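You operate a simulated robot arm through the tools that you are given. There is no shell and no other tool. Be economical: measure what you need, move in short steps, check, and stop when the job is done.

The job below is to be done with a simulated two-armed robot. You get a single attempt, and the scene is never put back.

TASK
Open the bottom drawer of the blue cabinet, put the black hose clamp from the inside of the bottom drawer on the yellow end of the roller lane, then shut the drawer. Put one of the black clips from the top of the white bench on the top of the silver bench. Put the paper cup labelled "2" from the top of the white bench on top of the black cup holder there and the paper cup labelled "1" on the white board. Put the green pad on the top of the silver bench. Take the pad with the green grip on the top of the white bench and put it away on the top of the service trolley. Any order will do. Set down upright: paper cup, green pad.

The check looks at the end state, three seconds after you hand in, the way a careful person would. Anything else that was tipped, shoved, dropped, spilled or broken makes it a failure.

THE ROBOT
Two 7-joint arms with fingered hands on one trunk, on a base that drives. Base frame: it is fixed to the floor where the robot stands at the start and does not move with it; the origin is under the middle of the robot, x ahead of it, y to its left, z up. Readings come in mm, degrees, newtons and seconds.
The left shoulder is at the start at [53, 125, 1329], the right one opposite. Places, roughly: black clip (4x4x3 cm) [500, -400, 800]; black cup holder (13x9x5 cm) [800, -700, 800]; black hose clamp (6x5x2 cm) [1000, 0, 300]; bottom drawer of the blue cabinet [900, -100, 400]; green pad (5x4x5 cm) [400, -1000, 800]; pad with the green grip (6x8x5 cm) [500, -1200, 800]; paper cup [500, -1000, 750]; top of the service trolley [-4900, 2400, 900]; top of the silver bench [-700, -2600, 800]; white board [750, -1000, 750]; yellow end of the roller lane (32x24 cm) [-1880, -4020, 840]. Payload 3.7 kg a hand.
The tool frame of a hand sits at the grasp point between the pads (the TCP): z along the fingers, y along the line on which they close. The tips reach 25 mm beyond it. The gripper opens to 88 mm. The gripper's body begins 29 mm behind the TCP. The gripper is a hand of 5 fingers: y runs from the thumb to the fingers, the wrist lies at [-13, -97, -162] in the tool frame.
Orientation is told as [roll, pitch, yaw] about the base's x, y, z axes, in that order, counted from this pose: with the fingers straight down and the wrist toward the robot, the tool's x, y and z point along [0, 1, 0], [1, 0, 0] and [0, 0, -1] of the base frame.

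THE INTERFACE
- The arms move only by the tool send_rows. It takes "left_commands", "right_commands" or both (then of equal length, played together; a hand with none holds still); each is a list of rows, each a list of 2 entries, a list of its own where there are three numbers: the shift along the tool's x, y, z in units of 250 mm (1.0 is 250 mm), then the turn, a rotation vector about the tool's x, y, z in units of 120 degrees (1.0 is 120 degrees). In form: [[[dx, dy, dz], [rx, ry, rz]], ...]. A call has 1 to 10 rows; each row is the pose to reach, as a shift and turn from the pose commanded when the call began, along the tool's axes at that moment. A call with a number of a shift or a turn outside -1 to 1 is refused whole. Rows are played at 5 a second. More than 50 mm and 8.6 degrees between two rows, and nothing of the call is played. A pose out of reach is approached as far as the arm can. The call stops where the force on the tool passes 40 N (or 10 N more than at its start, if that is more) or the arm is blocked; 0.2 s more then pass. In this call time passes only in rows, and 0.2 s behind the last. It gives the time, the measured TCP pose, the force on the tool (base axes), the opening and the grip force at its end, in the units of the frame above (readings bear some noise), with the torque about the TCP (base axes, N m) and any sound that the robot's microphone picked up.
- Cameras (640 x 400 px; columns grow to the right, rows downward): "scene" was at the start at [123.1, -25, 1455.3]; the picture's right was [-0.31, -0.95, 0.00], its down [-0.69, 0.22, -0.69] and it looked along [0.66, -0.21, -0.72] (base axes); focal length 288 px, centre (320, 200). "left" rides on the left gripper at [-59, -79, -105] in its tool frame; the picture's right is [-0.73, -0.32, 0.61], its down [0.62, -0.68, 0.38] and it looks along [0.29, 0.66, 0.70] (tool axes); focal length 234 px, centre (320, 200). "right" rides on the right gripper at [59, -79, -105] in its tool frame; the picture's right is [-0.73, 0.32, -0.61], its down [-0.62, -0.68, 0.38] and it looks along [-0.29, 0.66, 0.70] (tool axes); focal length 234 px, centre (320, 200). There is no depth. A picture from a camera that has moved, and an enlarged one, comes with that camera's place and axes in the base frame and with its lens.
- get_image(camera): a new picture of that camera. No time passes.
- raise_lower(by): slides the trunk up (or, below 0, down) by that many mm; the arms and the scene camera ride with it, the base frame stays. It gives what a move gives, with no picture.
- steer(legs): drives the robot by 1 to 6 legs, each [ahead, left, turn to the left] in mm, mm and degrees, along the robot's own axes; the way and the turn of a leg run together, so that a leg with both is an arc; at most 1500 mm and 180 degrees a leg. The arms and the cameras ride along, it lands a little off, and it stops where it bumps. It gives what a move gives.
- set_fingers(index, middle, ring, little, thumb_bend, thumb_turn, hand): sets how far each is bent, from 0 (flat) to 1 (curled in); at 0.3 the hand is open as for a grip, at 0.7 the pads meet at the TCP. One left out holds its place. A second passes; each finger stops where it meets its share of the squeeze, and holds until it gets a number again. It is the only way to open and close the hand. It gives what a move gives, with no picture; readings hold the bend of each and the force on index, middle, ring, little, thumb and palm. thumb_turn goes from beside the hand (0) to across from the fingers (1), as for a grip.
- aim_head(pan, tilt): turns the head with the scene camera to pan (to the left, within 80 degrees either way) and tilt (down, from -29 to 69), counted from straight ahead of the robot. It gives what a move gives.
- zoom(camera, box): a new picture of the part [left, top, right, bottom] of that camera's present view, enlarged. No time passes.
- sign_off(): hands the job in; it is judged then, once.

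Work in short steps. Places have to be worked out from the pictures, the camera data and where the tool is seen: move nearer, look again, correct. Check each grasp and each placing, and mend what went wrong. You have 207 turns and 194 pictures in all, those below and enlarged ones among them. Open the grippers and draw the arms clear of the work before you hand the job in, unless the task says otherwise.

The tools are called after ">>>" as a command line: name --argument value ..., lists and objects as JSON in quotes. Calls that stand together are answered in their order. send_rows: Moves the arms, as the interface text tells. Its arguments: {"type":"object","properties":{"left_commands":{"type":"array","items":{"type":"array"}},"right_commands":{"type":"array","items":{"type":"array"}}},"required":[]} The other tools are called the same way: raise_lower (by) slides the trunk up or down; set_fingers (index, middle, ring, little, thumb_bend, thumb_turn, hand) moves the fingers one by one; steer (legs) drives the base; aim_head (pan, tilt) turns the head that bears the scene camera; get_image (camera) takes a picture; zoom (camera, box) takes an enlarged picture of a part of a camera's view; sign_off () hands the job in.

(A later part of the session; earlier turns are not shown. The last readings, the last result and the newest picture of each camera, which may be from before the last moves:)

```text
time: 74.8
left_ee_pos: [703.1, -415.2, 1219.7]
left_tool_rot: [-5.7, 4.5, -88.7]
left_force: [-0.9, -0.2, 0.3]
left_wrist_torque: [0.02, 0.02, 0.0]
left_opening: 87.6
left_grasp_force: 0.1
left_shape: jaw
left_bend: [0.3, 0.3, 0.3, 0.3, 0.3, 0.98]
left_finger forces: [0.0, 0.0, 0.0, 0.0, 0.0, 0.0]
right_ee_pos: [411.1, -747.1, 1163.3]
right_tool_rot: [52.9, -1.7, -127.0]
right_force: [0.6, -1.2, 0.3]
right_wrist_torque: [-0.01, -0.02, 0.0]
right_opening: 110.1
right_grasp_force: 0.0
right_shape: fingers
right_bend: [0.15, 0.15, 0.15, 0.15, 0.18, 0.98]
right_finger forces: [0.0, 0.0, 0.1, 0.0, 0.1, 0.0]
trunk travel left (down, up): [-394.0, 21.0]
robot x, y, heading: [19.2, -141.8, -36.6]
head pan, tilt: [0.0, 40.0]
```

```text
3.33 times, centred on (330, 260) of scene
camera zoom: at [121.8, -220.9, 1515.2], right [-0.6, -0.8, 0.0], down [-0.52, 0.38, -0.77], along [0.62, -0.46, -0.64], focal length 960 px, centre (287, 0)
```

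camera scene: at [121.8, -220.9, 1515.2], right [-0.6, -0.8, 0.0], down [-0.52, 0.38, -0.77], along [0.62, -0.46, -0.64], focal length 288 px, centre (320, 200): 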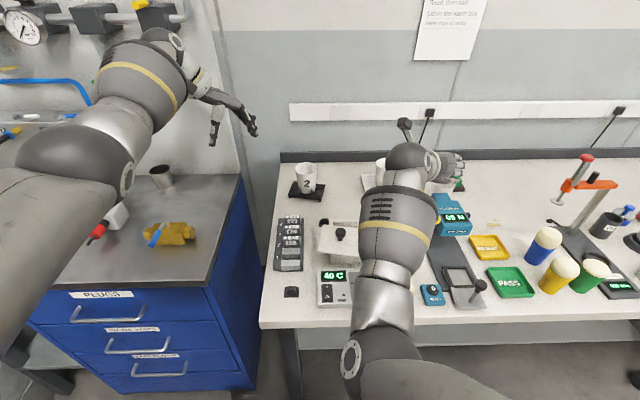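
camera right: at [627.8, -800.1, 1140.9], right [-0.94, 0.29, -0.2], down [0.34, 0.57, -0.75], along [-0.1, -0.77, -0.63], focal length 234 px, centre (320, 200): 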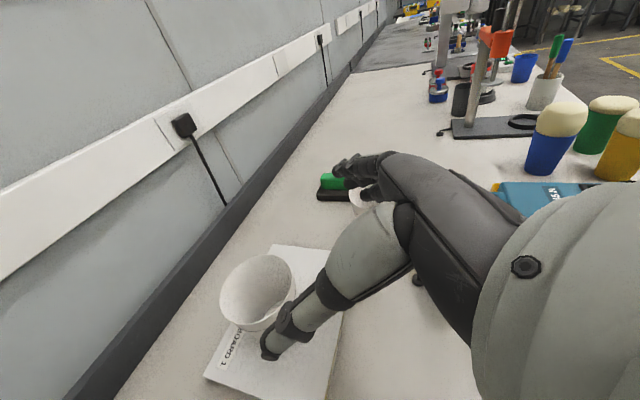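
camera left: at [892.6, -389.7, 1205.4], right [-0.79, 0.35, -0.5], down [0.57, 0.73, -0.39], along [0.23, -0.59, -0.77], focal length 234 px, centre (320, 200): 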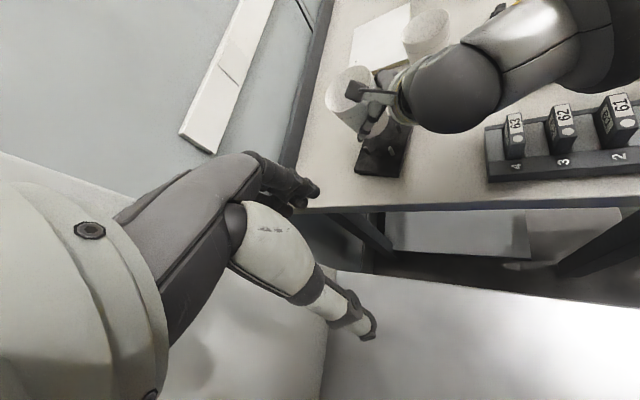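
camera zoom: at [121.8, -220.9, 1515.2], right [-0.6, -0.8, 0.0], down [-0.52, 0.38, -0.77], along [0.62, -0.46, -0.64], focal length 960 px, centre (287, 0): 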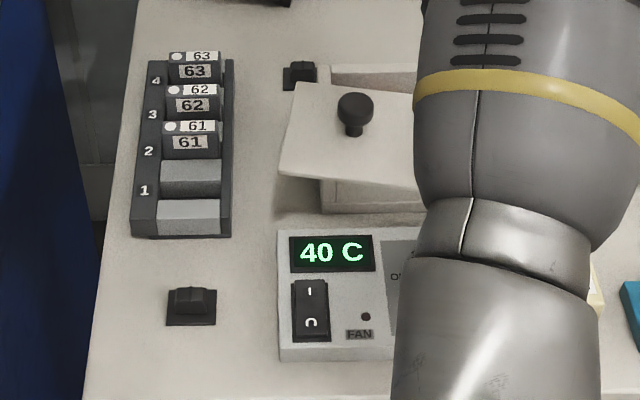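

The lid slid left ~35 mm. I retract the right arm and return the hand to tool-down so I can take the lid's knob.

>>> send_rows --right_commands '[[[-0.053, 0.016, -0.07], [0.0293, -0.0293, -0.0587]], [[-0.106, 0.032, -0.14], [0.0587, -0.0587, -0.1175]], [[-0.159, 0.048, -0.211], [0.088, -0.088, -0.176]], [[-0.212, 0.064, -0.281], [0.117, -0.117, -0.235]], [[-0.265, 0.08, -0.351], [0.147, -0.147, -0.294]], [[-0.318, 0.096, -0.422], [0.176, -0.176, -0.352]], [[-0.371, 0.112, -0.492], [0.205, -0.205, -0.411]], [[-0.424, 0.128, -0.562], [0.235, -0.235, -0.47]], [[-0.477, 0.144, -0.633], [0.264, -0.264, -0.529]], [[-0.53, 0.16, -0.703], [0.293, -0.293, -0.587]]]'

>>> get_image --camera "scene"

>>> zoom --camera "scene" --box '[270, 190, 420, 310]'

```text
refused: row 5 steps farther than a row can; nothing moved
```

```text
105 pictures are left
camera scene: at [121.8, -220.9, 1515.2], right [-0.6, -0.8, 0.0], down [-0.52, 0.38, -0.77], along [0.62, -0.46, -0.64], focal length 288 px, centre (320, 200)
```

scene: 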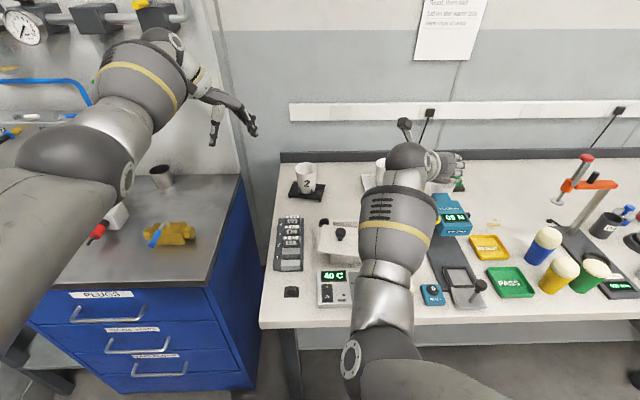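

```text
3.33 times, centred on (345, 250) of scene
camera zoom: at [121.8, -220.9, 1515.2], right [-0.6, -0.8, 0.0], down [-0.52, 0.38, -0.77], along [0.62, -0.46, -0.64], focal length 960 px, centre (237, 33)
```

zoom: 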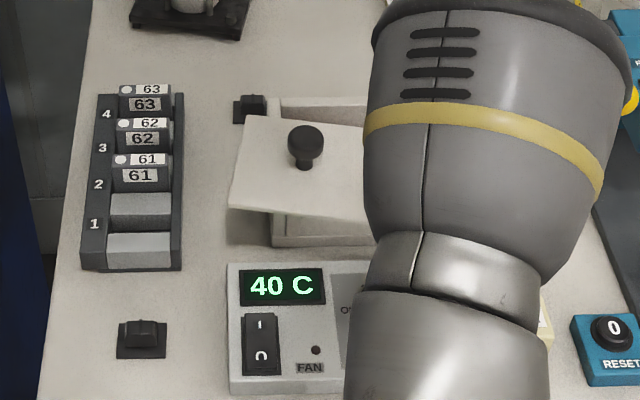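

Slightly reduce the turn per row.

>>> send_rows --right_commands '[[[-0.053, 0.016, -0.07], [0.0283, -0.0283, -0.0567]], [[-0.106, 0.032, -0.14], [0.0566, -0.0566, -0.1134]], [[-0.159, 0.048, -0.211], [0.0849, -0.0849, -0.1701]], [[-0.212, 0.064, -0.281], [0.1132, -0.1132, -0.2268]], [[-0.265, 0.08, -0.351], [0.1415, -0.1415, -0.2835]], [[-0.318, 0.096, -0.422], [0.1698, -0.1698, -0.3402]], [[-0.371, 0.112, -0.492], [0.1981, -0.1981, -0.3969]], [[-0.424, 0.128, -0.562], [0.2264, -0.2264, -0.4536]], [[-0.477, 0.144, -0.633], [0.2547, -0.2547, -0.5103]], [[-0.53, 0.16, -0.703], [0.283, -0.283, -0.567]]]'

>>> send_rows --right_commands '[[[0, 0, 0], [0.0283, -0.0283, -0.0567]], [[0, 0, 0], [0.0566, -0.0566, -0.1134]]]'

>>> zoom --camera "scene" --box '[270, 190, 420, 310]'

```text
time: 77.0
left_ee_pos: [703.7, -416.9, 1220.2]
left_tool_rot: [-5.7, 4.5, -88.7]
left_force: [0.7, 0.0, -0.1]
left_wrist_torque: [0.02, -0.01, 0.0]
left_opening: 87.8
left_grasp_force: 0.1
left_shape: jaw
left_bend: [0.3, 0.3, 0.3, 0.3, 0.3, 0.98]
left_finger forces: [0.1, 0.0, 0.1, 0.1, 0.1, 0.0]
right_ee_pos: [211.7, -646.5, 1163.0]
right_tool_rot: [6.7, -6.7, -52.1]
right_force: [0.1, -0.5, 1.0]
right_wrist_torque: [0.03, -0.01, 0.0]
right_opening: 110.1
right_grasp_force: 0.0
right_shape: fingers
right_bend: [0.15, 0.15, 0.15, 0.15, 0.18, 0.98]
right_finger forces: [0.1, 0.0, 0.0, 0.0, 0.0, 0.1]
trunk travel left (down, up): [-394.0, 21.0]
robot x, y, heading: [19.7, -148.2, -36.7]
head pan, tilt: [0.0, 40.0]
```

```text
time: 77.6
left_ee_pos: [704.5, -415.1, 1220.0]
left_tool_rot: [-5.8, 4.5, -88.7]
left_force: [0.7, 0.2, 0.1]
left_wrist_torque: [-0.03, 0.01, 0.01]
left_opening: 88.0
left_grasp_force: 0.0
left_shape: jaw
left_bend: [0.3, 0.3, 0.3, 0.3, 0.3, 0.98]
left_finger forces: [0.0, 0.0, 0.1, 0.1, 0.0, 0.0]
right_ee_pos: [211.7, -646.0, 1163.3]
right_tool_rot: [-1.1, -0.5, -38.2]
right_force: [-0.3, -0.2, -0.2]
right_wrist_torque: [-0.01, 0.02, 0.03]
right_opening: 110.1
right_grasp_force: 0.0
right_shape: fingers
right_bend: [0.15, 0.15, 0.15, 0.15, 0.18, 0.98]
right_finger forces: [0.0, 0.0, 0.1, 0.0, 0.1, 0.0]
trunk travel left (down, up): [-394.0, 21.0]
robot x, y, heading: [20.8, -150.4, -36.8]
head pan, tilt: [0.0, 40.0]
```

```text
3.33 times, centred on (345, 250) of scene
camera zoom: at [122.6, -221.5, 1515.1], right [-0.6, -0.8, 0.0], down [-0.52, 0.38, -0.77], along [0.61, -0.46, -0.64], focal length 960 px, centre (237, 33)
```

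zoom: 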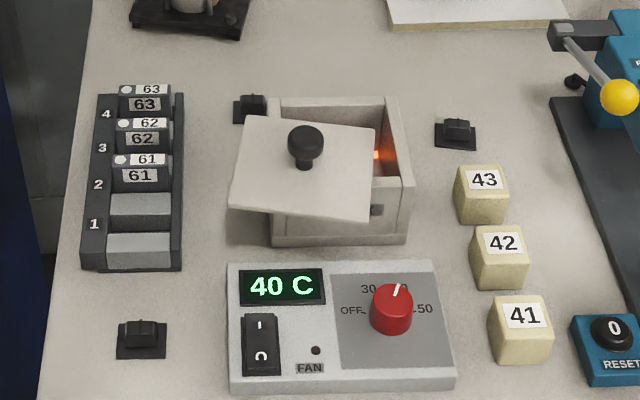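

The warm box's lid must go back: lid centre is ~40 mm nearer and ~33 mm left of the box centre and turned ~8° clockwise. I retract the left arm, then drive forward 200 / left 120 so the right hand can take the knob from above.

>>> send_rows --left_commands '[[[-0.09, -0.07, 0], [0, 0, -0.06]], [[-0.18, -0.14, 0], [0, 0, -0.12]], [[-0.27, -0.2, 0], [0, 0, -0.18]], [[-0.36, -0.27, 0], [0, 0, -0.24]], [[-0.45, -0.34, 0], [0, 0, -0.3]], [[-0.54, -0.4, 0], [0, 0, -0.36]], [[-0.64, -0.48, 0], [0, 0, -0.42]]]'

>>> steer --legs '[[0, 120, 0], [200, 0, 0]]'

>>> get_image --camera "scene"

>>> zoom --camera "scene" --box '[320, 220, 480, 360]'

```text
time: 79.2
left_ee_pos: [541.2, -298.7, 1245.6]
left_tool_rot: [-0.3, 7.3, -38.0]
left_force: [-0.2, 0.4, 0.1]
left_wrist_torque: [-0.01, 0.02, -0.03]
left_opening: 87.8
left_grasp_force: 0.0
left_shape: jaw
left_bend: [0.3, 0.3, 0.3, 0.3, 0.3, 0.98]
left_finger forces: [0.0, 0.0, 0.0, 0.1, 0.0, 0.1]
right_ee_pos: [211.9, -643.8, 1164.8]
right_tool_rot: [-1.0, -0.6, -38.3]
right_force: [-0.5, -0.1, -0.1]
right_wrist_torque: [-0.01, 0.01, -0.02]
right_opening: 110.5
right_grasp_force: 0.1
right_shape: fingers
right_bend: [0.15, 0.15, 0.15, 0.15, 0.18, 0.98]
right_finger forces: [0.0, 0.0, 0.0, 0.0, 0.1, 0.1]
trunk travel left (down, up): [-394.0, 21.0]
robot x, y, heading: [22.1, -145.0, -36.6]
head pan, tilt: [0.0, 40.0]
```

```text
time: 82.2
left_ee_pos: [777.1, -325.8, 1244.1]
left_tool_rot: [-0.1, 7.4, -38.1]
left_force: [0.6, -0.1, -1.2]
left_wrist_torque: [-0.01, 0.0, 0.01]
left_opening: 87.7
left_grasp_force: 0.0
left_shape: jaw
left_bend: [0.3, 0.3, 0.3, 0.3, 0.3, 0.98]
left_finger forces: [0.0, 0.1, 0.0, 0.1, 0.0, 0.1]
right_ee_pos: [446.1, -670.8, 1163.7]
right_tool_rot: [-1.0, -0.5, -38.3]
right_force: [0.0, -0.5, 0.5]
right_wrist_torque: [0.03, 0.0, -0.02]
right_opening: 110.6
right_grasp_force: 0.0
right_shape: fingers
right_bend: [0.15, 0.15, 0.15, 0.15, 0.18, 0.98]
right_finger forces: [0.0, 0.0, 0.0, 0.0, 0.0, 0.0]
trunk travel left (down, up): [-394.0, 21.0]
robot x, y, heading: [251.9, -172.0, -36.7]
head pan, tilt: [0.0, 40.0]
```

```text
102 pictures are left
camera scene: at [357.3, -246.5, 1515.0], right [-0.6, -0.8, 0.0], down [-0.52, 0.38, -0.77], along [0.61, -0.46, -0.64], focal length 288 px, centre (320, 200)
```

scene: 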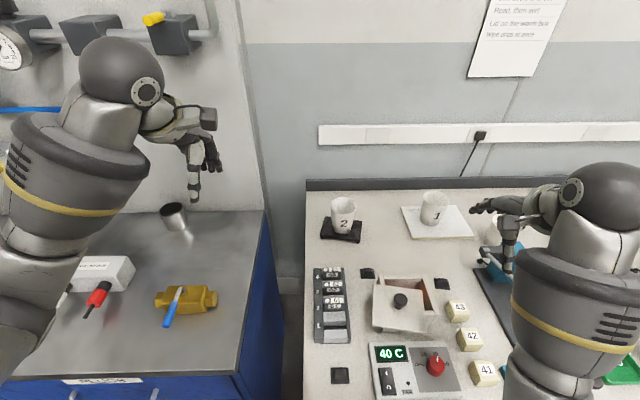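

```text
2.86 times, centred on (400, 290) of scene
camera zoom: at [357.3, -246.5, 1515.0], right [-0.6, -0.8, 0.0], down [-0.52, 0.38, -0.77], along [0.61, -0.46, -0.64], focal length 823 px, centre (91, -57)
```

zoom: 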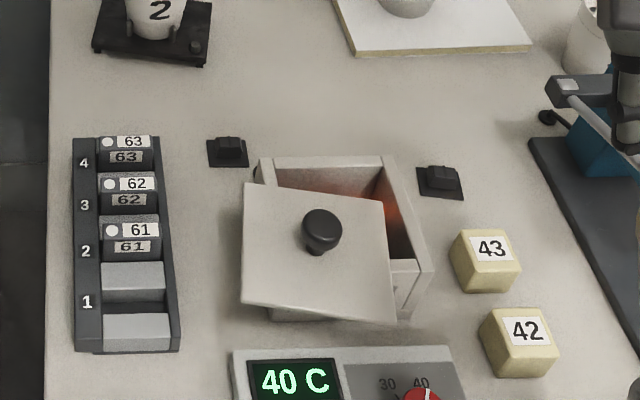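

Both cups stand well. Now move the right hand over the lid knob (≈[537,-608], top z≈925).

>>> send_rows --right_commands '[[[0.14, 0.043, 0], [0, 0, 0]], [[0.28, 0.086, 0], [0, 0, 0]], [[0.42, 0.13, 0], [0, 0, 0]]]'

>>> raise_lower --by -130

>>> get_image --camera "right"

>>> get_image --camera "scene"

```text
time: 83.0
left_ee_pos: [776.8, -324.6, 1246.5]
left_tool_rot: [-0.2, 7.4, -38.0]
left_force: [0.1, 0.5, 0.4]
left_wrist_torque: [0.01, 0.0, 0.02]
left_opening: 88.1
left_grasp_force: 0.1
left_shape: jaw
left_bend: [0.3, 0.3, 0.3, 0.3, 0.3, 0.98]
left_finger forces: [0.0, 0.0, 0.0, 0.0, 0.1, 0.0]
right_ee_pos: [534.9, -608.4, 1162.4]
right_tool_rot: [-1.0, -0.5, -38.4]
right_force: [-0.8, -0.5, -1.2]
right_wrist_torque: [-0.01, 0.04, -0.02]
right_opening: 110.4
right_grasp_force: 0.1
right_shape: fingers
right_bend: [0.15, 0.15, 0.15, 0.15, 0.18, 0.98]
right_finger forces: [0.0, 0.1, 0.0, 0.0, 0.1, 0.1]
trunk travel left (down, up): [-394.0, 21.0]
robot x, y, heading: [254.3, -172.6, -36.4]
head pan, tilt: [0.0, 40.0]
```

```text
time: 84.5
left_ee_pos: [774.7, -325.0, 1117.1]
left_tool_rot: [-0.3, 7.2, -38.0]
left_force: [0.4, -0.3, 0.1]
left_wrist_torque: [-0.02, -0.03, 0.02]
left_opening: 87.9
left_grasp_force: 0.0
left_shape: jaw
left_bend: [0.3, 0.3, 0.3, 0.3, 0.3, 0.98]
left_finger forces: [0.0, 0.1, 0.0, 0.0, 0.1, 0.1]
right_ee_pos: [535.5, -607.2, 1032.5]
right_tool_rot: [-1.0, -0.6, -38.2]
right_force: [0.8, 0.4, -0.2]
right_wrist_torque: [0.02, 0.04, -0.01]
right_opening: 110.6
right_grasp_force: 0.1
right_shape: fingers
right_bend: [0.15, 0.15, 0.15, 0.15, 0.18, 0.98]
right_finger forces: [0.0, 0.0, 0.0, 0.0, 0.1, 0.0]
trunk travel left (down, up): [-264.0, 151.0]
robot x, y, heading: [252.4, -173.4, -36.3]
head pan, tilt: [0.0, 40.0]
```

```text
100 pictures are left
camera right: at [510.7, -509.9, 1136.3], right [-0.2, -0.76, 0.62], down [-0.92, -0.07, -0.38], along [0.33, -0.65, -0.68], focal length 234 px, centre (320, 200)
```

right: 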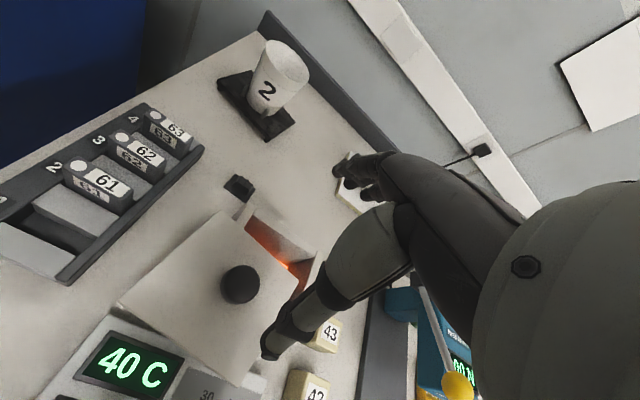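

```text
99 pictures are left
camera scene: at [396.2, -275.4, 1382.7], right [-0.6, -0.8, 0.0], down [-0.52, 0.38, -0.77], along [0.62, -0.46, -0.64], focal length 288 px, centre (320, 200)
```

scene: 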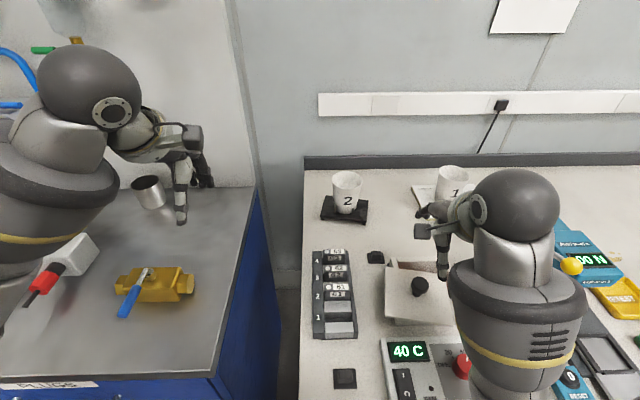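

Knob ≈ [528,-602]. Shift back 8 mm and descend to z≈945, then re-look.

>>> send_rows --right_commands '[[[0, -0.032, 0.12], [0, 0, 0]], [[0, -0.032, 0.24], [0, 0, 0]], [[0, -0.032, 0.35], [0, 0, 0]]]'

>>> get_image --camera "right"

>>> zoom --camera "scene" --box '[370, 220, 480, 330]'

```text
time: 85.3
left_ee_pos: [775.8, -324.4, 1116.6]
left_tool_rot: [-0.2, 7.3, -38.1]
left_force: [0.1, 0.2, -0.6]
left_wrist_torque: [0.01, 0.01, 0.05]
left_opening: 87.8
left_grasp_force: 0.1
left_shape: jaw
left_bend: [0.3, 0.3, 0.3, 0.3, 0.3, 0.98]
left_finger forces: [0.0, 0.0, 0.1, 0.0, 0.0, 0.0]
right_ee_pos: [529.9, -605.0, 945.9]
right_tool_rot: [-1.0, -0.6, -38.4]
right_force: [-0.2, -0.3, 0.5]
right_wrist_torque: [-0.02, 0.02, 0.03]
right_opening: 110.4
right_grasp_force: 0.1
right_shape: fingers
right_bend: [0.15, 0.15, 0.15, 0.15, 0.18, 0.98]
right_finger forces: [0.0, 0.1, 0.0, 0.0, 0.0, 0.0]
trunk travel left (down, up): [-264.0, 151.0]
robot x, y, heading: [252.4, -168.8, -36.6]
head pan, tilt: [0.0, 40.0]
```

```text
98 pictures are left
camera right: at [504.4, -506.3, 1048.2], right [-0.2, -0.76, 0.62], down [-0.92, -0.08, -0.38], along [0.33, -0.65, -0.68], focal length 234 px, centre (320, 200)
```

right: 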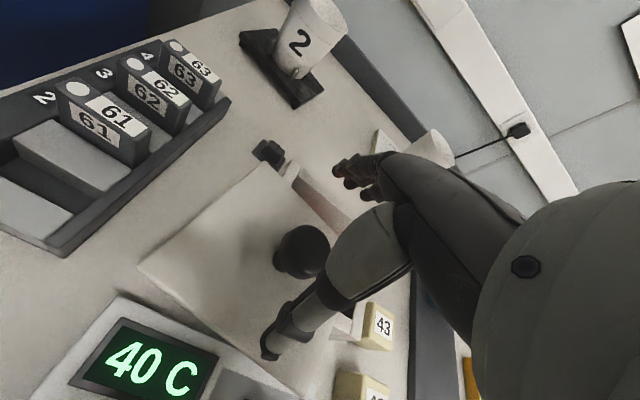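

```text
3.64 times, centred on (425, 275) of scene
camera zoom: at [396.7, -275.9, 1382.5], right [-0.6, -0.8, 0.0], down [-0.52, 0.38, -0.77], along [0.62, -0.46, -0.64], focal length 1047 px, centre (-62, -73)
```

zoom: 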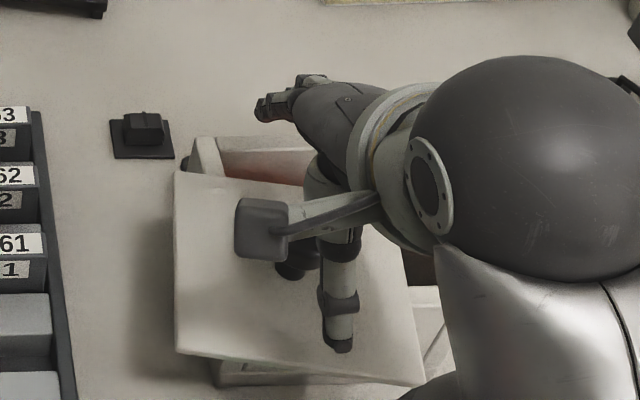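

Aligned within ~4 mm. Lower 30 mm onto the knob and close gently.

>>> send_rows --right_commands '[[[-0.013, 0.01, 0.06], [0, 0, 0]], [[-0.013, 0.01, 0.12], [0, 0, 0]]]'

>>> set_fingers --hand "right" --index 0.6 --middle 0.6 --ring 0.6 --little 0.4 --thumb_bend 0.6

>>> get_image --camera "right"

```text
time: 86.1
left_ee_pos: [775.3, -323.3, 1116.2]
left_tool_rot: [-0.1, 7.2, -38.2]
left_force: [0.6, -0.8, -0.5]
left_wrist_torque: [0.03, 0.0, 0.02]
left_opening: 88.0
left_grasp_force: 0.0
left_shape: jaw
left_bend: [0.3, 0.3, 0.3, 0.3, 0.3, 0.98]
left_finger forces: [0.0, 0.1, 0.0, 0.1, 0.0, 0.0]
right_ee_pos: [531.0, -611.2, 924.6]
right_tool_rot: [-0.9, -2.2, -38.4]
right_force: [-5.8, 2.5, 31.5]
right_wrist_torque: [0.86, 0.88, 0.02]
right_opening: 115.5
right_grasp_force: 16.3
right_shape: fingers
right_bend: [0.15, 0.15, 0.15, 0.15, 0.1, 0.98]
right_finger forces: [0.0, 0.0, 0.0, 0.1, 32.9, 0.0]
trunk travel left (down, up): [-264.0, 151.0]
robot x, y, heading: [253.0, -169.3, -36.4]
head pan, tilt: [0.0, 40.0]
stopped in row 2 (right hand): the force on the tool passed its limit at 45 N (the readings are from after the stop); the commanded pose is now the measured one
```

```text
time: 87.0
left_ee_pos: [773.3, -324.3, 1116.6]
left_tool_rot: [-0.2, 7.2, -38.2]
left_force: [-0.1, 1.1, -0.2]
left_wrist_torque: [0.04, -0.01, -0.03]
left_opening: 87.6
left_grasp_force: 0.1
left_shape: jaw
left_bend: [0.3, 0.3, 0.3, 0.3, 0.3, 0.98]
left_finger forces: [0.1, 0.0, 0.0, 0.1, 0.0, 0.1]
right_ee_pos: [530.1, -612.5, 924.3]
right_tool_rot: [-0.9, -2.3, -38.3]
right_force: [-8.8, 4.2, 23.3]
right_wrist_torque: [0.8, 0.7, 0.32]
right_opening: 83.4
right_grasp_force: 34.2
right_shape: fingers
right_bend: [0.38, 0.55, 0.53, 0.4, 0.22, 0.97]
right_finger forces: [9.5, 6.1, 6.8, 0.1, 46.7, 0.1]
trunk travel left (down, up): [-264.0, 151.0]
robot x, y, heading: [252.0, -175.0, -36.9]
head pan, tilt: [0.0, 40.0]
stopped (right hand): the force on the tool passed its limit at 43 N (the readings are from after the stop); the commanded pose is now the measured one
```

```text
96 pictures are left
camera right: at [502.1, -511.2, 1026.0], right [-0.21, -0.75, 0.63], down [-0.91, -0.08, -0.4], along [0.35, -0.66, -0.66], focal length 234 px, centre (320, 200)
```

right: 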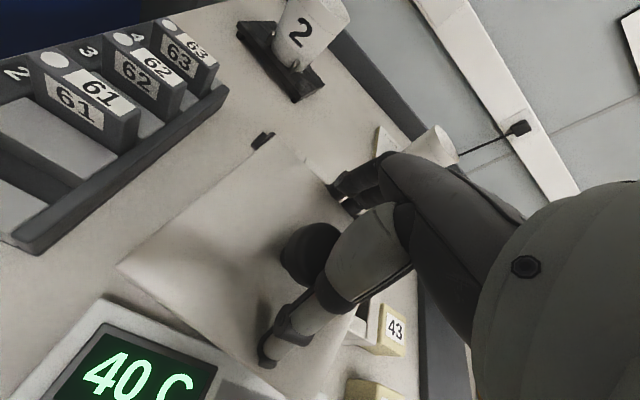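

The straight thumb is pressing on the lid. Raise 14 mm, then close.

>>> send_rows --right_commands '[[[0, 0, -0.03], [0, 0, 0]], [[0, 0, -0.056], [0, 0, 0]]]'

>>> set_fingers --hand "right" --index 0.6 --middle 0.6 --ring 0.6 --little 0.4 --thumb_bend 0.6

>>> get_image --camera "right"

```text
time: 87.6
left_ee_pos: [775.6, -324.9, 1115.9]
left_tool_rot: [-0.3, 7.3, -38.2]
left_force: [1.0, 1.0, -0.3]
left_wrist_torque: [0.01, 0.0, -0.01]
left_opening: 87.7
left_grasp_force: 0.1
left_shape: jaw
left_bend: [0.3, 0.3, 0.3, 0.3, 0.3, 0.98]
left_finger forces: [0.0, 0.0, 0.0, 0.0, 0.1, 0.0]
right_ee_pos: [531.5, -612.6, 935.5]
right_tool_rot: [-0.9, -1.8, -38.3]
right_force: [0.2, -0.1, -0.1]
right_wrist_torque: [-0.01, -0.03, -0.02]
right_opening: 78.1
right_grasp_force: 15.3
right_shape: fingers
right_bend: [0.39, 0.56, 0.55, 0.4, 0.31, 0.95]
right_finger forces: [8.2, 4.1, 4.0, 0.1, 13.6, 0.0]
trunk travel left (down, up): [-264.0, 151.0]
robot x, y, heading: [255.5, -173.0, -36.8]
head pan, tilt: [0.0, 40.0]
```

```text
time: 88.6
left_ee_pos: [775.2, -325.2, 1116.9]
left_tool_rot: [-0.2, 7.3, -38.1]
left_force: [0.8, 0.3, -0.7]
left_wrist_torque: [-0.03, -0.03, -0.04]
left_opening: 87.9
left_grasp_force: 0.1
left_shape: jaw
left_bend: [0.3, 0.3, 0.3, 0.3, 0.3, 0.98]
left_finger forces: [0.0, 0.0, 0.1, 0.1, 0.0, 0.0]
right_ee_pos: [528.9, -610.1, 937.8]
right_tool_rot: [-0.9, -1.9, -38.4]
right_force: [-2.9, 1.1, 4.7]
right_wrist_torque: [0.28, 0.12, 0.14]
right_opening: 65.3
right_grasp_force: 15.0
right_shape: fingers
right_bend: [0.43, 0.58, 0.59, 0.4, 0.41, 0.97]
right_finger forces: [10.7, 1.8, 1.5, 0.0, 16.4, 0.0]
trunk travel left (down, up): [-264.0, 151.0]
robot x, y, heading: [255.2, -172.3, -36.5]
head pan, tilt: [0.0, 40.0]
```

```text
95 pictures are left
camera right: at [503.0, -511.6, 1038.7], right [-0.21, -0.75, 0.63], down [-0.92, -0.08, -0.4], along [0.35, -0.66, -0.67], focal length 234 px, centre (320, 200)
```

right: 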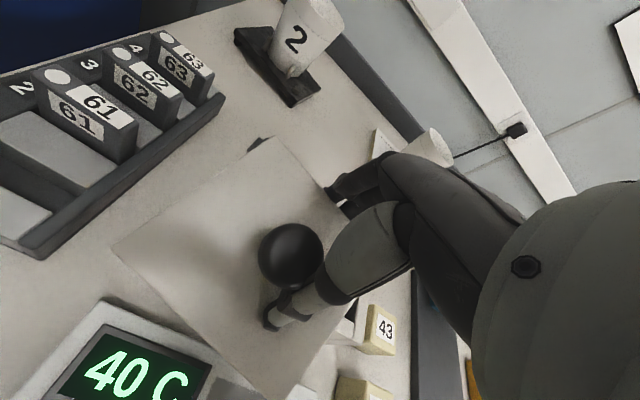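

>>> zoom --camera "scene" --box '[370, 220, 480, 330]'

```text
3.64 times, centred on (425, 275) of scene
camera zoom: at [396.1, -275.5, 1382.5], right [-0.6, -0.8, 0.0], down [-0.52, 0.38, -0.77], along [0.62, -0.46, -0.64], focal length 1047 px, centre (-62, -73)
```

zoom: 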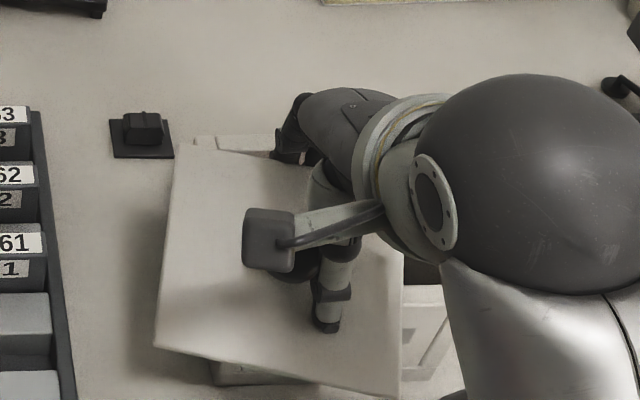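

Possibly the knob is gripped. Lift 20 mm and check whether the lid follows.

>>> send_rows --right_commands '[[[0, 0, -0.04], [0, 0, 0]], [[0, 0, -0.08], [0, 0, 0]]]'

>>> zoom --camera "scene" --box '[370, 220, 480, 330]'

>>> get_image --camera "right"

```text
time: 89.2
left_ee_pos: [776.0, -325.6, 1116.1]
left_tool_rot: [-0.2, 7.3, -38.1]
left_force: [-0.1, -0.6, 1.2]
left_wrist_torque: [0.01, 0.03, 0.02]
left_opening: 87.8
left_grasp_force: 0.0
left_shape: jaw
left_bend: [0.3, 0.3, 0.3, 0.3, 0.3, 0.98]
left_finger forces: [0.0, 0.0, 0.0, 0.0, 0.0, 0.0]
right_ee_pos: [532.0, -610.0, 957.1]
right_tool_rot: [-0.9, -1.8, -38.4]
right_force: [0.6, -0.2, 0.3]
right_wrist_torque: [-0.04, -0.01, 0.02]
right_opening: 24.6
right_grasp_force: 0.0
right_shape: fingers
right_bend: [0.55, 0.6, 0.6, 0.4, 0.6, 0.98]
right_finger forces: [0.1, 0.0, 0.1, 0.0, 0.0, 0.0]
trunk travel left (down, up): [-264.0, 151.0]
robot x, y, heading: [254.8, -171.0, -36.4]
head pan, tilt: [0.0, 40.0]
```

```text
3.64 times, centred on (425, 275) of scene
camera zoom: at [396.9, -275.9, 1382.3], right [-0.6, -0.8, 0.0], down [-0.52, 0.38, -0.77], along [0.61, -0.46, -0.64], focal length 1047 px, centre (-62, -73)
```

zoom: 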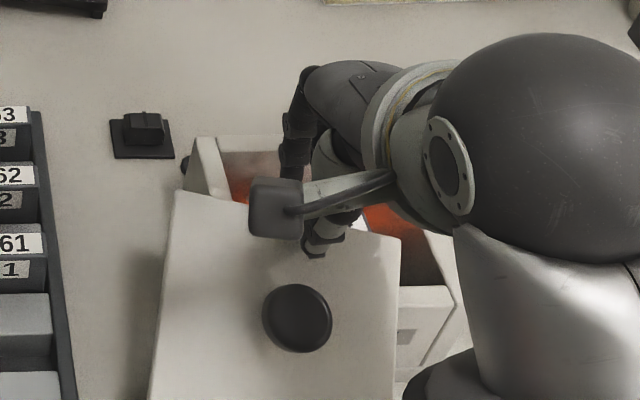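

```text
92 pictures are left
camera right: at [504.3, -510.8, 1057.9], right [-0.21, -0.75, 0.63], down [-0.92, -0.08, -0.4], along [0.35, -0.66, -0.67], focal length 234 px, centre (320, 200)
```

right: 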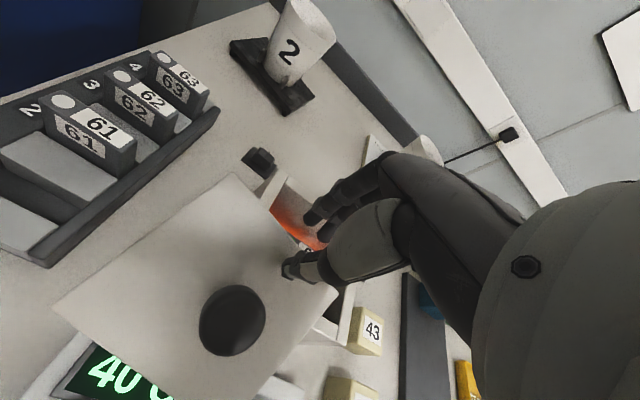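

The knob slipped; the lid now leans in front. Look at the whole.

>>> send_rows --right_commands '[[[0, 0, -0.15], [0, 0, 0]], [[-0.15, 0.1, -0.3], [0, 0, 0]], [[-0.33, 0.1, -0.35], [0, 0, 0]], [[-0.5, 0.1, -0.35], [0, 0, 0]]]'

>>> zoom --camera "scene" --box '[350, 210, 500, 390]'

>>> get_image --camera "right"

```text
refused: row 2 steps farther than a row can; nothing moved
```

```text
2.22 times, centred on (425, 300) of scene
camera zoom: at [396.9, -275.9, 1382.3], right [-0.6, -0.8, 0.0], down [-0.52, 0.38, -0.77], along [0.61, -0.46, -0.64], focal length 640 px, centre (87, -22)
```

zoom: 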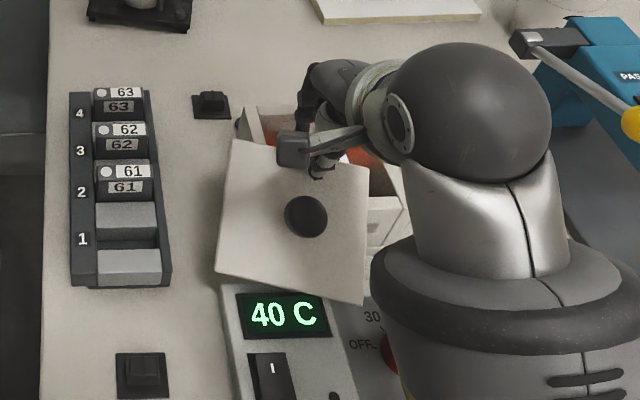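

```text
90 pictures are left
camera right: at [504.3, -510.8, 1057.9], right [-0.21, -0.75, 0.63], down [-0.92, -0.08, -0.4], along [0.35, -0.66, -0.67], focal length 234 px, centre (320, 200)
```

right: 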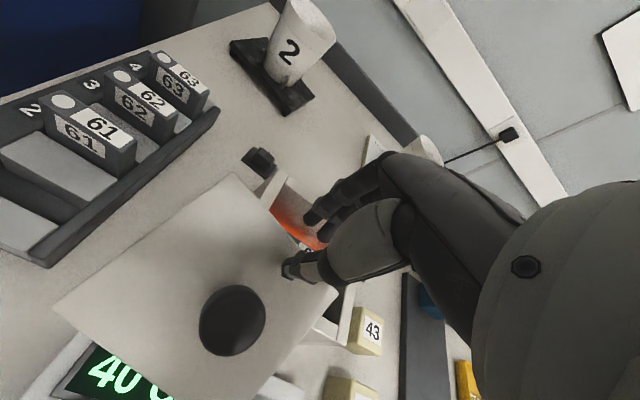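

The lid now leans ~24° (back edge on the box rim, front lower). Earlier I'd only caught the knob's top. I lift the hand, open to the standard grip, and orient the tool along the lid's normal above the knob.

>>> send_rows --right_commands '[[[0, 0, -0.19], [0, 0, 0]], [[0.05, -0.1, -0.22], [-0.058, -0.034, 0]], [[0.1, -0.2, -0.22], [-0.117, -0.069, 0]], [[0.159, -0.308, -0.2], [-0.175, -0.1035, 0]]]'

>>> set_fingers --hand "right" --index 0.35 --middle 0.35 --ring 0.35 --little 0.35 --thumb_bend 0.35

>>> zoom --camera "scene" --box '[350, 210, 500, 390]'

>>> get_image --camera "right"

```text
time: 90.2
left_ee_pos: [775.5, -324.5, 1117.0]
left_tool_rot: [-0.2, 7.2, -38.1]
left_force: [0.6, -0.2, 0.7]
left_wrist_torque: [-0.01, -0.03, 0.02]
left_opening: 87.8
left_grasp_force: 0.1
left_shape: jaw
left_bend: [0.3, 0.3, 0.3, 0.3, 0.3, 0.98]
left_finger forces: [0.0, 0.0, 0.1, 0.0, 0.0, 0.0]
right_ee_pos: [518.6, -533.9, 985.6]
right_tool_rot: [-14.1, -22.7, -35.7]
right_force: [-0.6, 0.0, 0.2]
right_wrist_torque: [0.01, -0.04, 0.01]
right_opening: 24.6
right_grasp_force: 0.1
right_shape: fingers
right_bend: [0.55, 0.6, 0.6, 0.4, 0.6, 0.98]
right_finger forces: [0.0, 0.1, 0.0, 0.1, 0.0, 0.0]
right hand out of reach, approached as far as the arm can: row 3, 4
trunk travel left (down, up): [-264.0, 151.0]
robot x, y, heading: [252.6, -171.0, -36.5]
head pan, tilt: [0.0, 40.0]
```

```text
time: 91.2
left_ee_pos: [775.4, -324.9, 1116.6]
left_tool_rot: [-0.1, 7.3, -38.2]
left_force: [0.0, 0.8, -0.2]
left_wrist_torque: [0.04, 0.0, 0.0]
left_opening: 87.9
left_grasp_force: 0.0
left_shape: jaw
left_bend: [0.3, 0.3, 0.3, 0.3, 0.3, 0.98]
left_finger forces: [0.0, 0.0, 0.0, 0.0, 0.0, 0.0]
right_ee_pos: [520.0, -535.1, 986.1]
right_tool_rot: [-14.0, -22.6, -35.6]
right_force: [0.5, -0.4, 0.5]
right_wrist_torque: [-0.05, -0.01, 0.01]
right_opening: 73.9
right_grasp_force: 0.0
right_shape: fingers
right_bend: [0.35, 0.35, 0.35, 0.35, 0.35, 0.98]
right_finger forces: [0.0, 0.0, 0.0, 0.0, 0.0, 0.0]
trunk travel left (down, up): [-264.0, 151.0]
robot x, y, heading: [258.4, -171.5, -36.6]
head pan, tilt: [0.0, 40.0]
```

```text
2.22 times, centred on (425, 300) of scene
camera zoom: at [396.8, -275.9, 1382.4], right [-0.6, -0.8, 0.0], down [-0.52, 0.38, -0.77], along [0.61, -0.46, -0.64], focal length 640 px, centre (87, -22)
```

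zoom: 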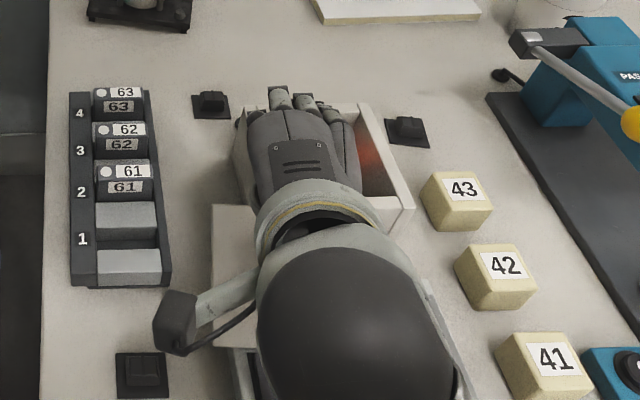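

```text
88 pictures are left
camera right: at [482.1, -404.7, 1036.5], right [-0.32, -0.45, 0.83], down [-0.85, -0.25, -0.47], along [0.42, -0.86, -0.3], focal length 234 px, centre (320, 200)
```

right: 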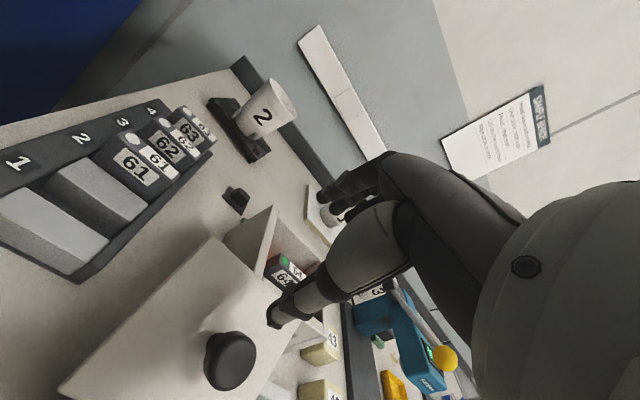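

The lid dropped flatter when the thumb left. I back the base 130 mm to get a clear view.

>>> steer --legs '[[-130, 0, 0]]'

>>> get_image --camera "right"

>>> get_image --camera "scene"

```text
time: 92.4
left_ee_pos: [672.3, -246.4, 1115.7]
left_tool_rot: [-0.3, 7.3, -38.0]
left_force: [-0.5, -0.8, -0.1]
left_wrist_torque: [-0.06, -0.02, -0.01]
left_opening: 87.8
left_grasp_force: 0.2
left_shape: jaw
left_bend: [0.3, 0.3, 0.3, 0.3, 0.3, 0.98]
left_finger forces: [0.0, 0.0, 0.0, 0.0, 0.0, 0.0]
right_ee_pos: [417.2, -457.1, 984.9]
right_tool_rot: [-14.1, -22.7, -35.5]
right_force: [1.0, 0.9, 0.4]
right_wrist_torque: [0.02, -0.02, 0.01]
right_opening: 74.0
right_grasp_force: 0.1
right_shape: fingers
right_bend: [0.35, 0.35, 0.35, 0.35, 0.35, 0.98]
right_finger forces: [0.0, 0.1, 0.0, 0.0, 0.0, 0.1]
trunk travel left (down, up): [-264.0, 151.0]
robot x, y, heading: [150.1, -90.6, -36.6]
head pan, tilt: [0.0, 40.0]
```

```text
87 pictures are left
camera right: at [377.8, -326.7, 1036.8], right [-0.32, -0.45, 0.83], down [-0.85, -0.25, -0.47], along [0.42, -0.85, -0.3], focal length 234 px, centre (320, 200)
```

right: 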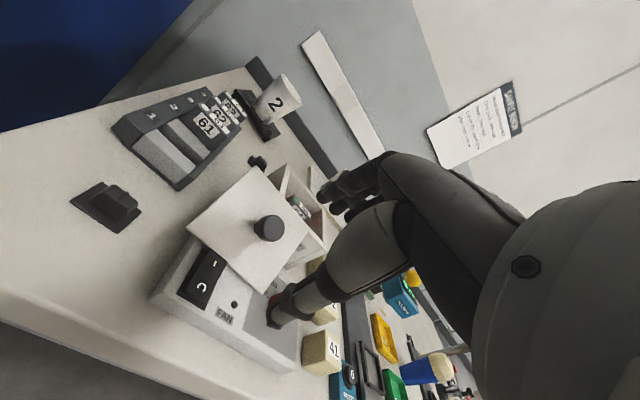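

```text
86 pictures are left
camera scene: at [292.0, -197.8, 1382.6], right [-0.59, -0.8, 0.0], down [-0.52, 0.38, -0.77], along [0.62, -0.46, -0.64], focal length 288 px, centre (320, 200)
```

scene: 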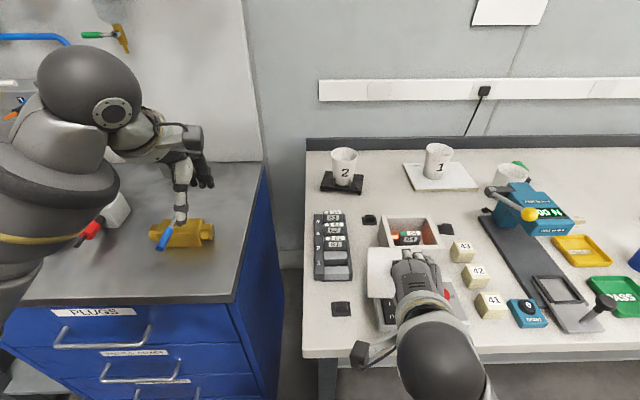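

Move the right hand aside (right/up) for a clear view of the lid.

>>> send_rows --right_commands '[[[-0.18, 0, -0.03], [0, 0, 0]], [[-0.36, 0, -0.06], [0, 0, 0]], [[-0.54, 0, -0.09], [0, 0, 0]], [[-0.7, 0, -0.12], [0, 0, 0]]]'

>>> zoom --camera "scene" --box '[340, 200, 490, 340]'

>>> get_image --camera "right"

```text
time: 93.4
left_ee_pos: [672.2, -247.4, 1115.8]
left_tool_rot: [-0.1, 7.2, -38.0]
left_force: [-0.7, 0.2, 0.0]
left_wrist_torque: [0.01, 0.01, -0.01]
left_opening: 87.9
left_grasp_force: 0.1
left_shape: jaw
left_bend: [0.3, 0.3, 0.3, 0.3, 0.3, 0.98]
left_finger forces: [0.0, 0.0, 0.0, 0.0, 0.0, 0.1]
right_ee_pos: [320.8, -623.4, 1032.8]
right_tool_rot: [-14.0, -22.6, -35.5]
right_force: [-0.5, -0.7, 0.3]
right_wrist_torque: [0.02, -0.03, 0.02]
right_opening: 73.7
right_grasp_force: 0.1
right_shape: fingers
right_bend: [0.35, 0.35, 0.35, 0.35, 0.35, 0.98]
right_finger forces: [0.0, 0.1, 0.1, 0.0, 0.1, 0.0]
right hand out of reach, approached as far as the arm can: row 1, 2, 3, 4
trunk travel left (down, up): [-264.0, 151.0]
robot x, y, heading: [149.9, -93.7, -36.5]
head pan, tilt: [0.0, 40.0]
```

```text
2.86 times, centred on (415, 270) of scene
camera zoom: at [291.9, -198.7, 1382.6], right [-0.59, -0.8, 0.0], down [-0.52, 0.38, -0.77], along [0.62, -0.46, -0.64], focal length 823 px, centre (49, 0)
```

zoom: 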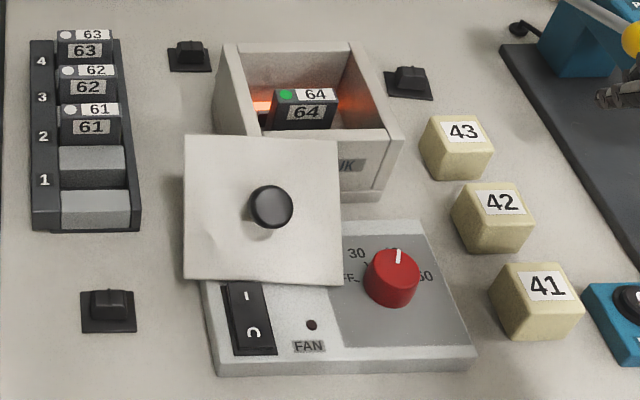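

```text
84 pictures are left
camera right: at [281.9, -493.3, 1083.7], right [-0.32, -0.45, 0.83], down [-0.85, -0.25, -0.47], along [0.42, -0.85, -0.3], focal length 234 px, centre (320, 200)
```

right: 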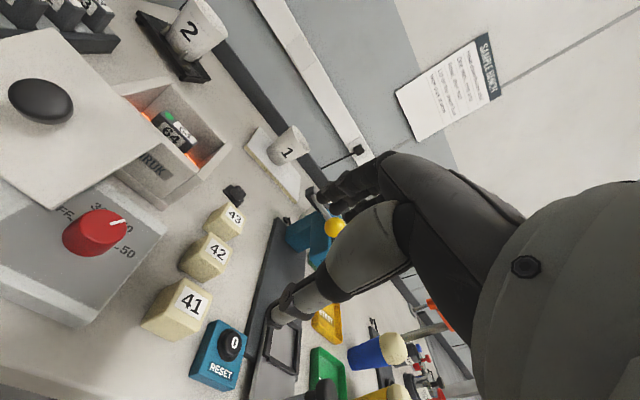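

Lid now lies tilted ~30° toward me: back edge on the box front, front on the control box; knob top ≈ [482,-533,896]. I pitch the tool 30° to match and go to 70 mm above it along the normal.

>>> send_rows --right_commands '[[[0.18, 0.012, 0.02], [-0.019, 0.026, 0.007]], [[0.36, 0.025, 0.06], [-0.038, 0.052, 0.014]], [[0.54, 0.037, 0.12], [-0.056, 0.077, 0.02]], [[0.721, 0.05, 0.187], [-0.075, 0.103, 0.027]]]'

>>> get_image --camera "right"

>>> zoom --camera "scene" --box '[340, 200, 490, 340]'

```text
time: 94.4
left_ee_pos: [671.6, -247.2, 1115.9]
left_tool_rot: [-0.2, 7.3, -38.0]
left_force: [0.0, -1.0, 0.2]
left_wrist_torque: [0.04, 0.01, -0.02]
left_opening: 88.0
left_grasp_force: 0.1
left_shape: jaw
left_bend: [0.3, 0.3, 0.3, 0.3, 0.3, 0.98]
left_finger forces: [0.0, 0.0, 0.0, 0.0, 0.0, 0.1]
right_ee_pos: [455.8, -514.7, 951.0]
right_tool_rot: [-0.6, -32.0, -37.8]
right_force: [0.5, -0.3, 0.8]
right_wrist_torque: [0.0, -0.04, 0.01]
right_opening: 74.0
right_grasp_force: 0.1
right_shape: fingers
right_bend: [0.35, 0.35, 0.35, 0.35, 0.35, 0.98]
right_finger forces: [0.1, 0.1, 0.0, 0.1, 0.1, 0.1]
trunk travel left (down, up): [-264.0, 151.0]
robot x, y, heading: [147.9, -97.2, -36.2]
head pan, tilt: [0.0, 40.0]
```

```text
83 pictures are left
camera right: at [395.9, -392.0, 999.2], right [-0.48, -0.54, 0.69], down [-0.68, -0.26, -0.68], along [0.55, -0.8, -0.24], focal length 234 px, centre (320, 200)
```

right: 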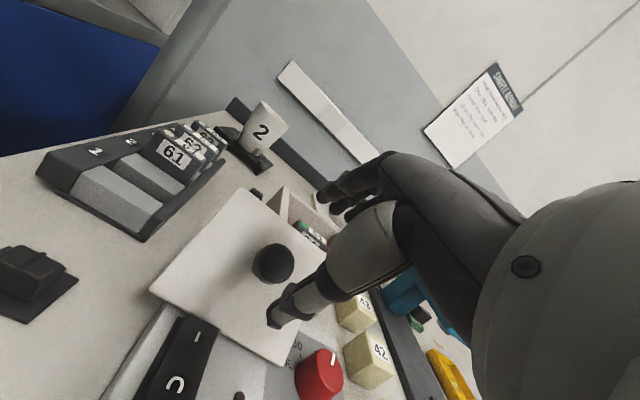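

```text
2.86 times, centred on (415, 270) of scene
camera zoom: at [293.6, -197.9, 1382.4], right [-0.59, -0.8, 0.0], down [-0.52, 0.38, -0.77], along [0.62, -0.46, -0.64], focal length 823 px, centre (49, 0)
```

zoom: 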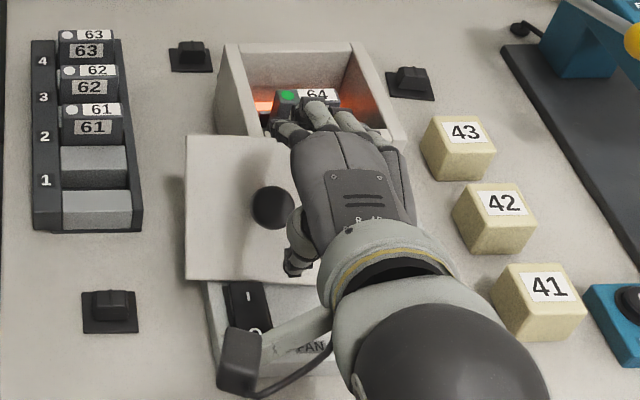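

Knob confirmed; it lies 63 mm along the tool axis, centred. Advance 58 mm and close.

>>> send_rows --right_commands '[[[0.006, -0.008, 0.08], [0, 0, 0]], [[0.006, -0.008, 0.16], [0, 0, 0]], [[0.006, -0.008, 0.21], [0, 0, 0]], [[0.006, -0.008, 0.232], [0, 0, 0]]]'

>>> set_fingers --hand "right" --index 0.7 --middle 0.7 --ring 0.6 --little 0.4 --thumb_bend 0.7

>>> get_image --camera "right"

```text
time: 95.4
left_ee_pos: [671.9, -246.5, 1116.5]
left_tool_rot: [-0.3, 7.3, -38.1]
left_force: [0.2, 0.9, 0.2]
left_wrist_torque: [0.01, -0.01, -0.01]
left_opening: 87.8
left_grasp_force: 0.0
left_shape: jaw
left_bend: [0.3, 0.3, 0.3, 0.3, 0.3, 0.98]
left_finger forces: [0.0, 0.1, 0.0, 0.1, 0.0, 0.0]
right_ee_pos: [478.2, -532.9, 903.5]
right_tool_rot: [-0.6, -32.1, -37.8]
right_force: [-1.5, 0.6, 3.1]
right_wrist_torque: [-0.09, -0.12, -0.05]
right_opening: 73.9
right_grasp_force: 1.9
right_shape: fingers
right_bend: [0.35, 0.35, 0.35, 0.35, 0.35, 0.98]
right_finger forces: [0.0, 3.2, 0.1, 0.0, 0.1, 0.0]
trunk travel left (down, up): [-264.0, 151.0]
robot x, y, heading: [151.9, -92.5, -36.5]
head pan, tilt: [0.0, 40.0]
```

```text
time: 96.4
left_ee_pos: [670.5, -245.3, 1116.8]
left_tool_rot: [-0.1, 7.3, -38.0]
left_force: [0.1, -0.2, 0.5]
left_wrist_torque: [-0.01, -0.01, 0.0]
left_opening: 88.0
left_grasp_force: 0.1
left_shape: jaw
left_bend: [0.3, 0.3, 0.3, 0.3, 0.3, 0.98]
left_finger forces: [0.0, 0.0, 0.1, 0.0, 0.1, 0.0]
right_ee_pos: [478.0, -532.1, 905.2]
right_tool_rot: [-0.5, -32.2, -37.8]
right_force: [-5.3, 5.7, 14.3]
right_wrist_torque: [-0.61, -0.54, 0.07]
right_opening: 12.1
right_grasp_force: 13.7
right_shape: fingers
right_bend: [0.68, 0.44, 0.6, 0.4, 0.62, 0.97]
right_finger forces: [1.9, 17.1, 0.1, 0.0, 7.8, 0.0]
trunk travel left (down, up): [-264.0, 151.0]
robot x, y, heading: [150.0, -94.2, -36.7]
head pan, tilt: [0.0, 40.0]
```

```text
81 pictures are left
camera right: at [417.9, -407.3, 951.7], right [-0.48, -0.53, 0.69], down [-0.68, -0.27, -0.68], along [0.55, -0.8, -0.24], focal length 234 px, centre (320, 200)
```

right: 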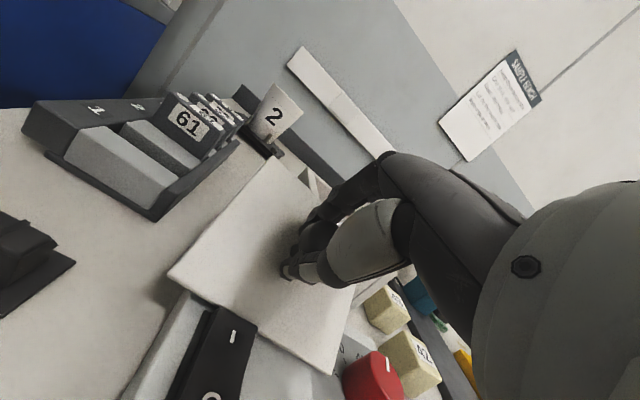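

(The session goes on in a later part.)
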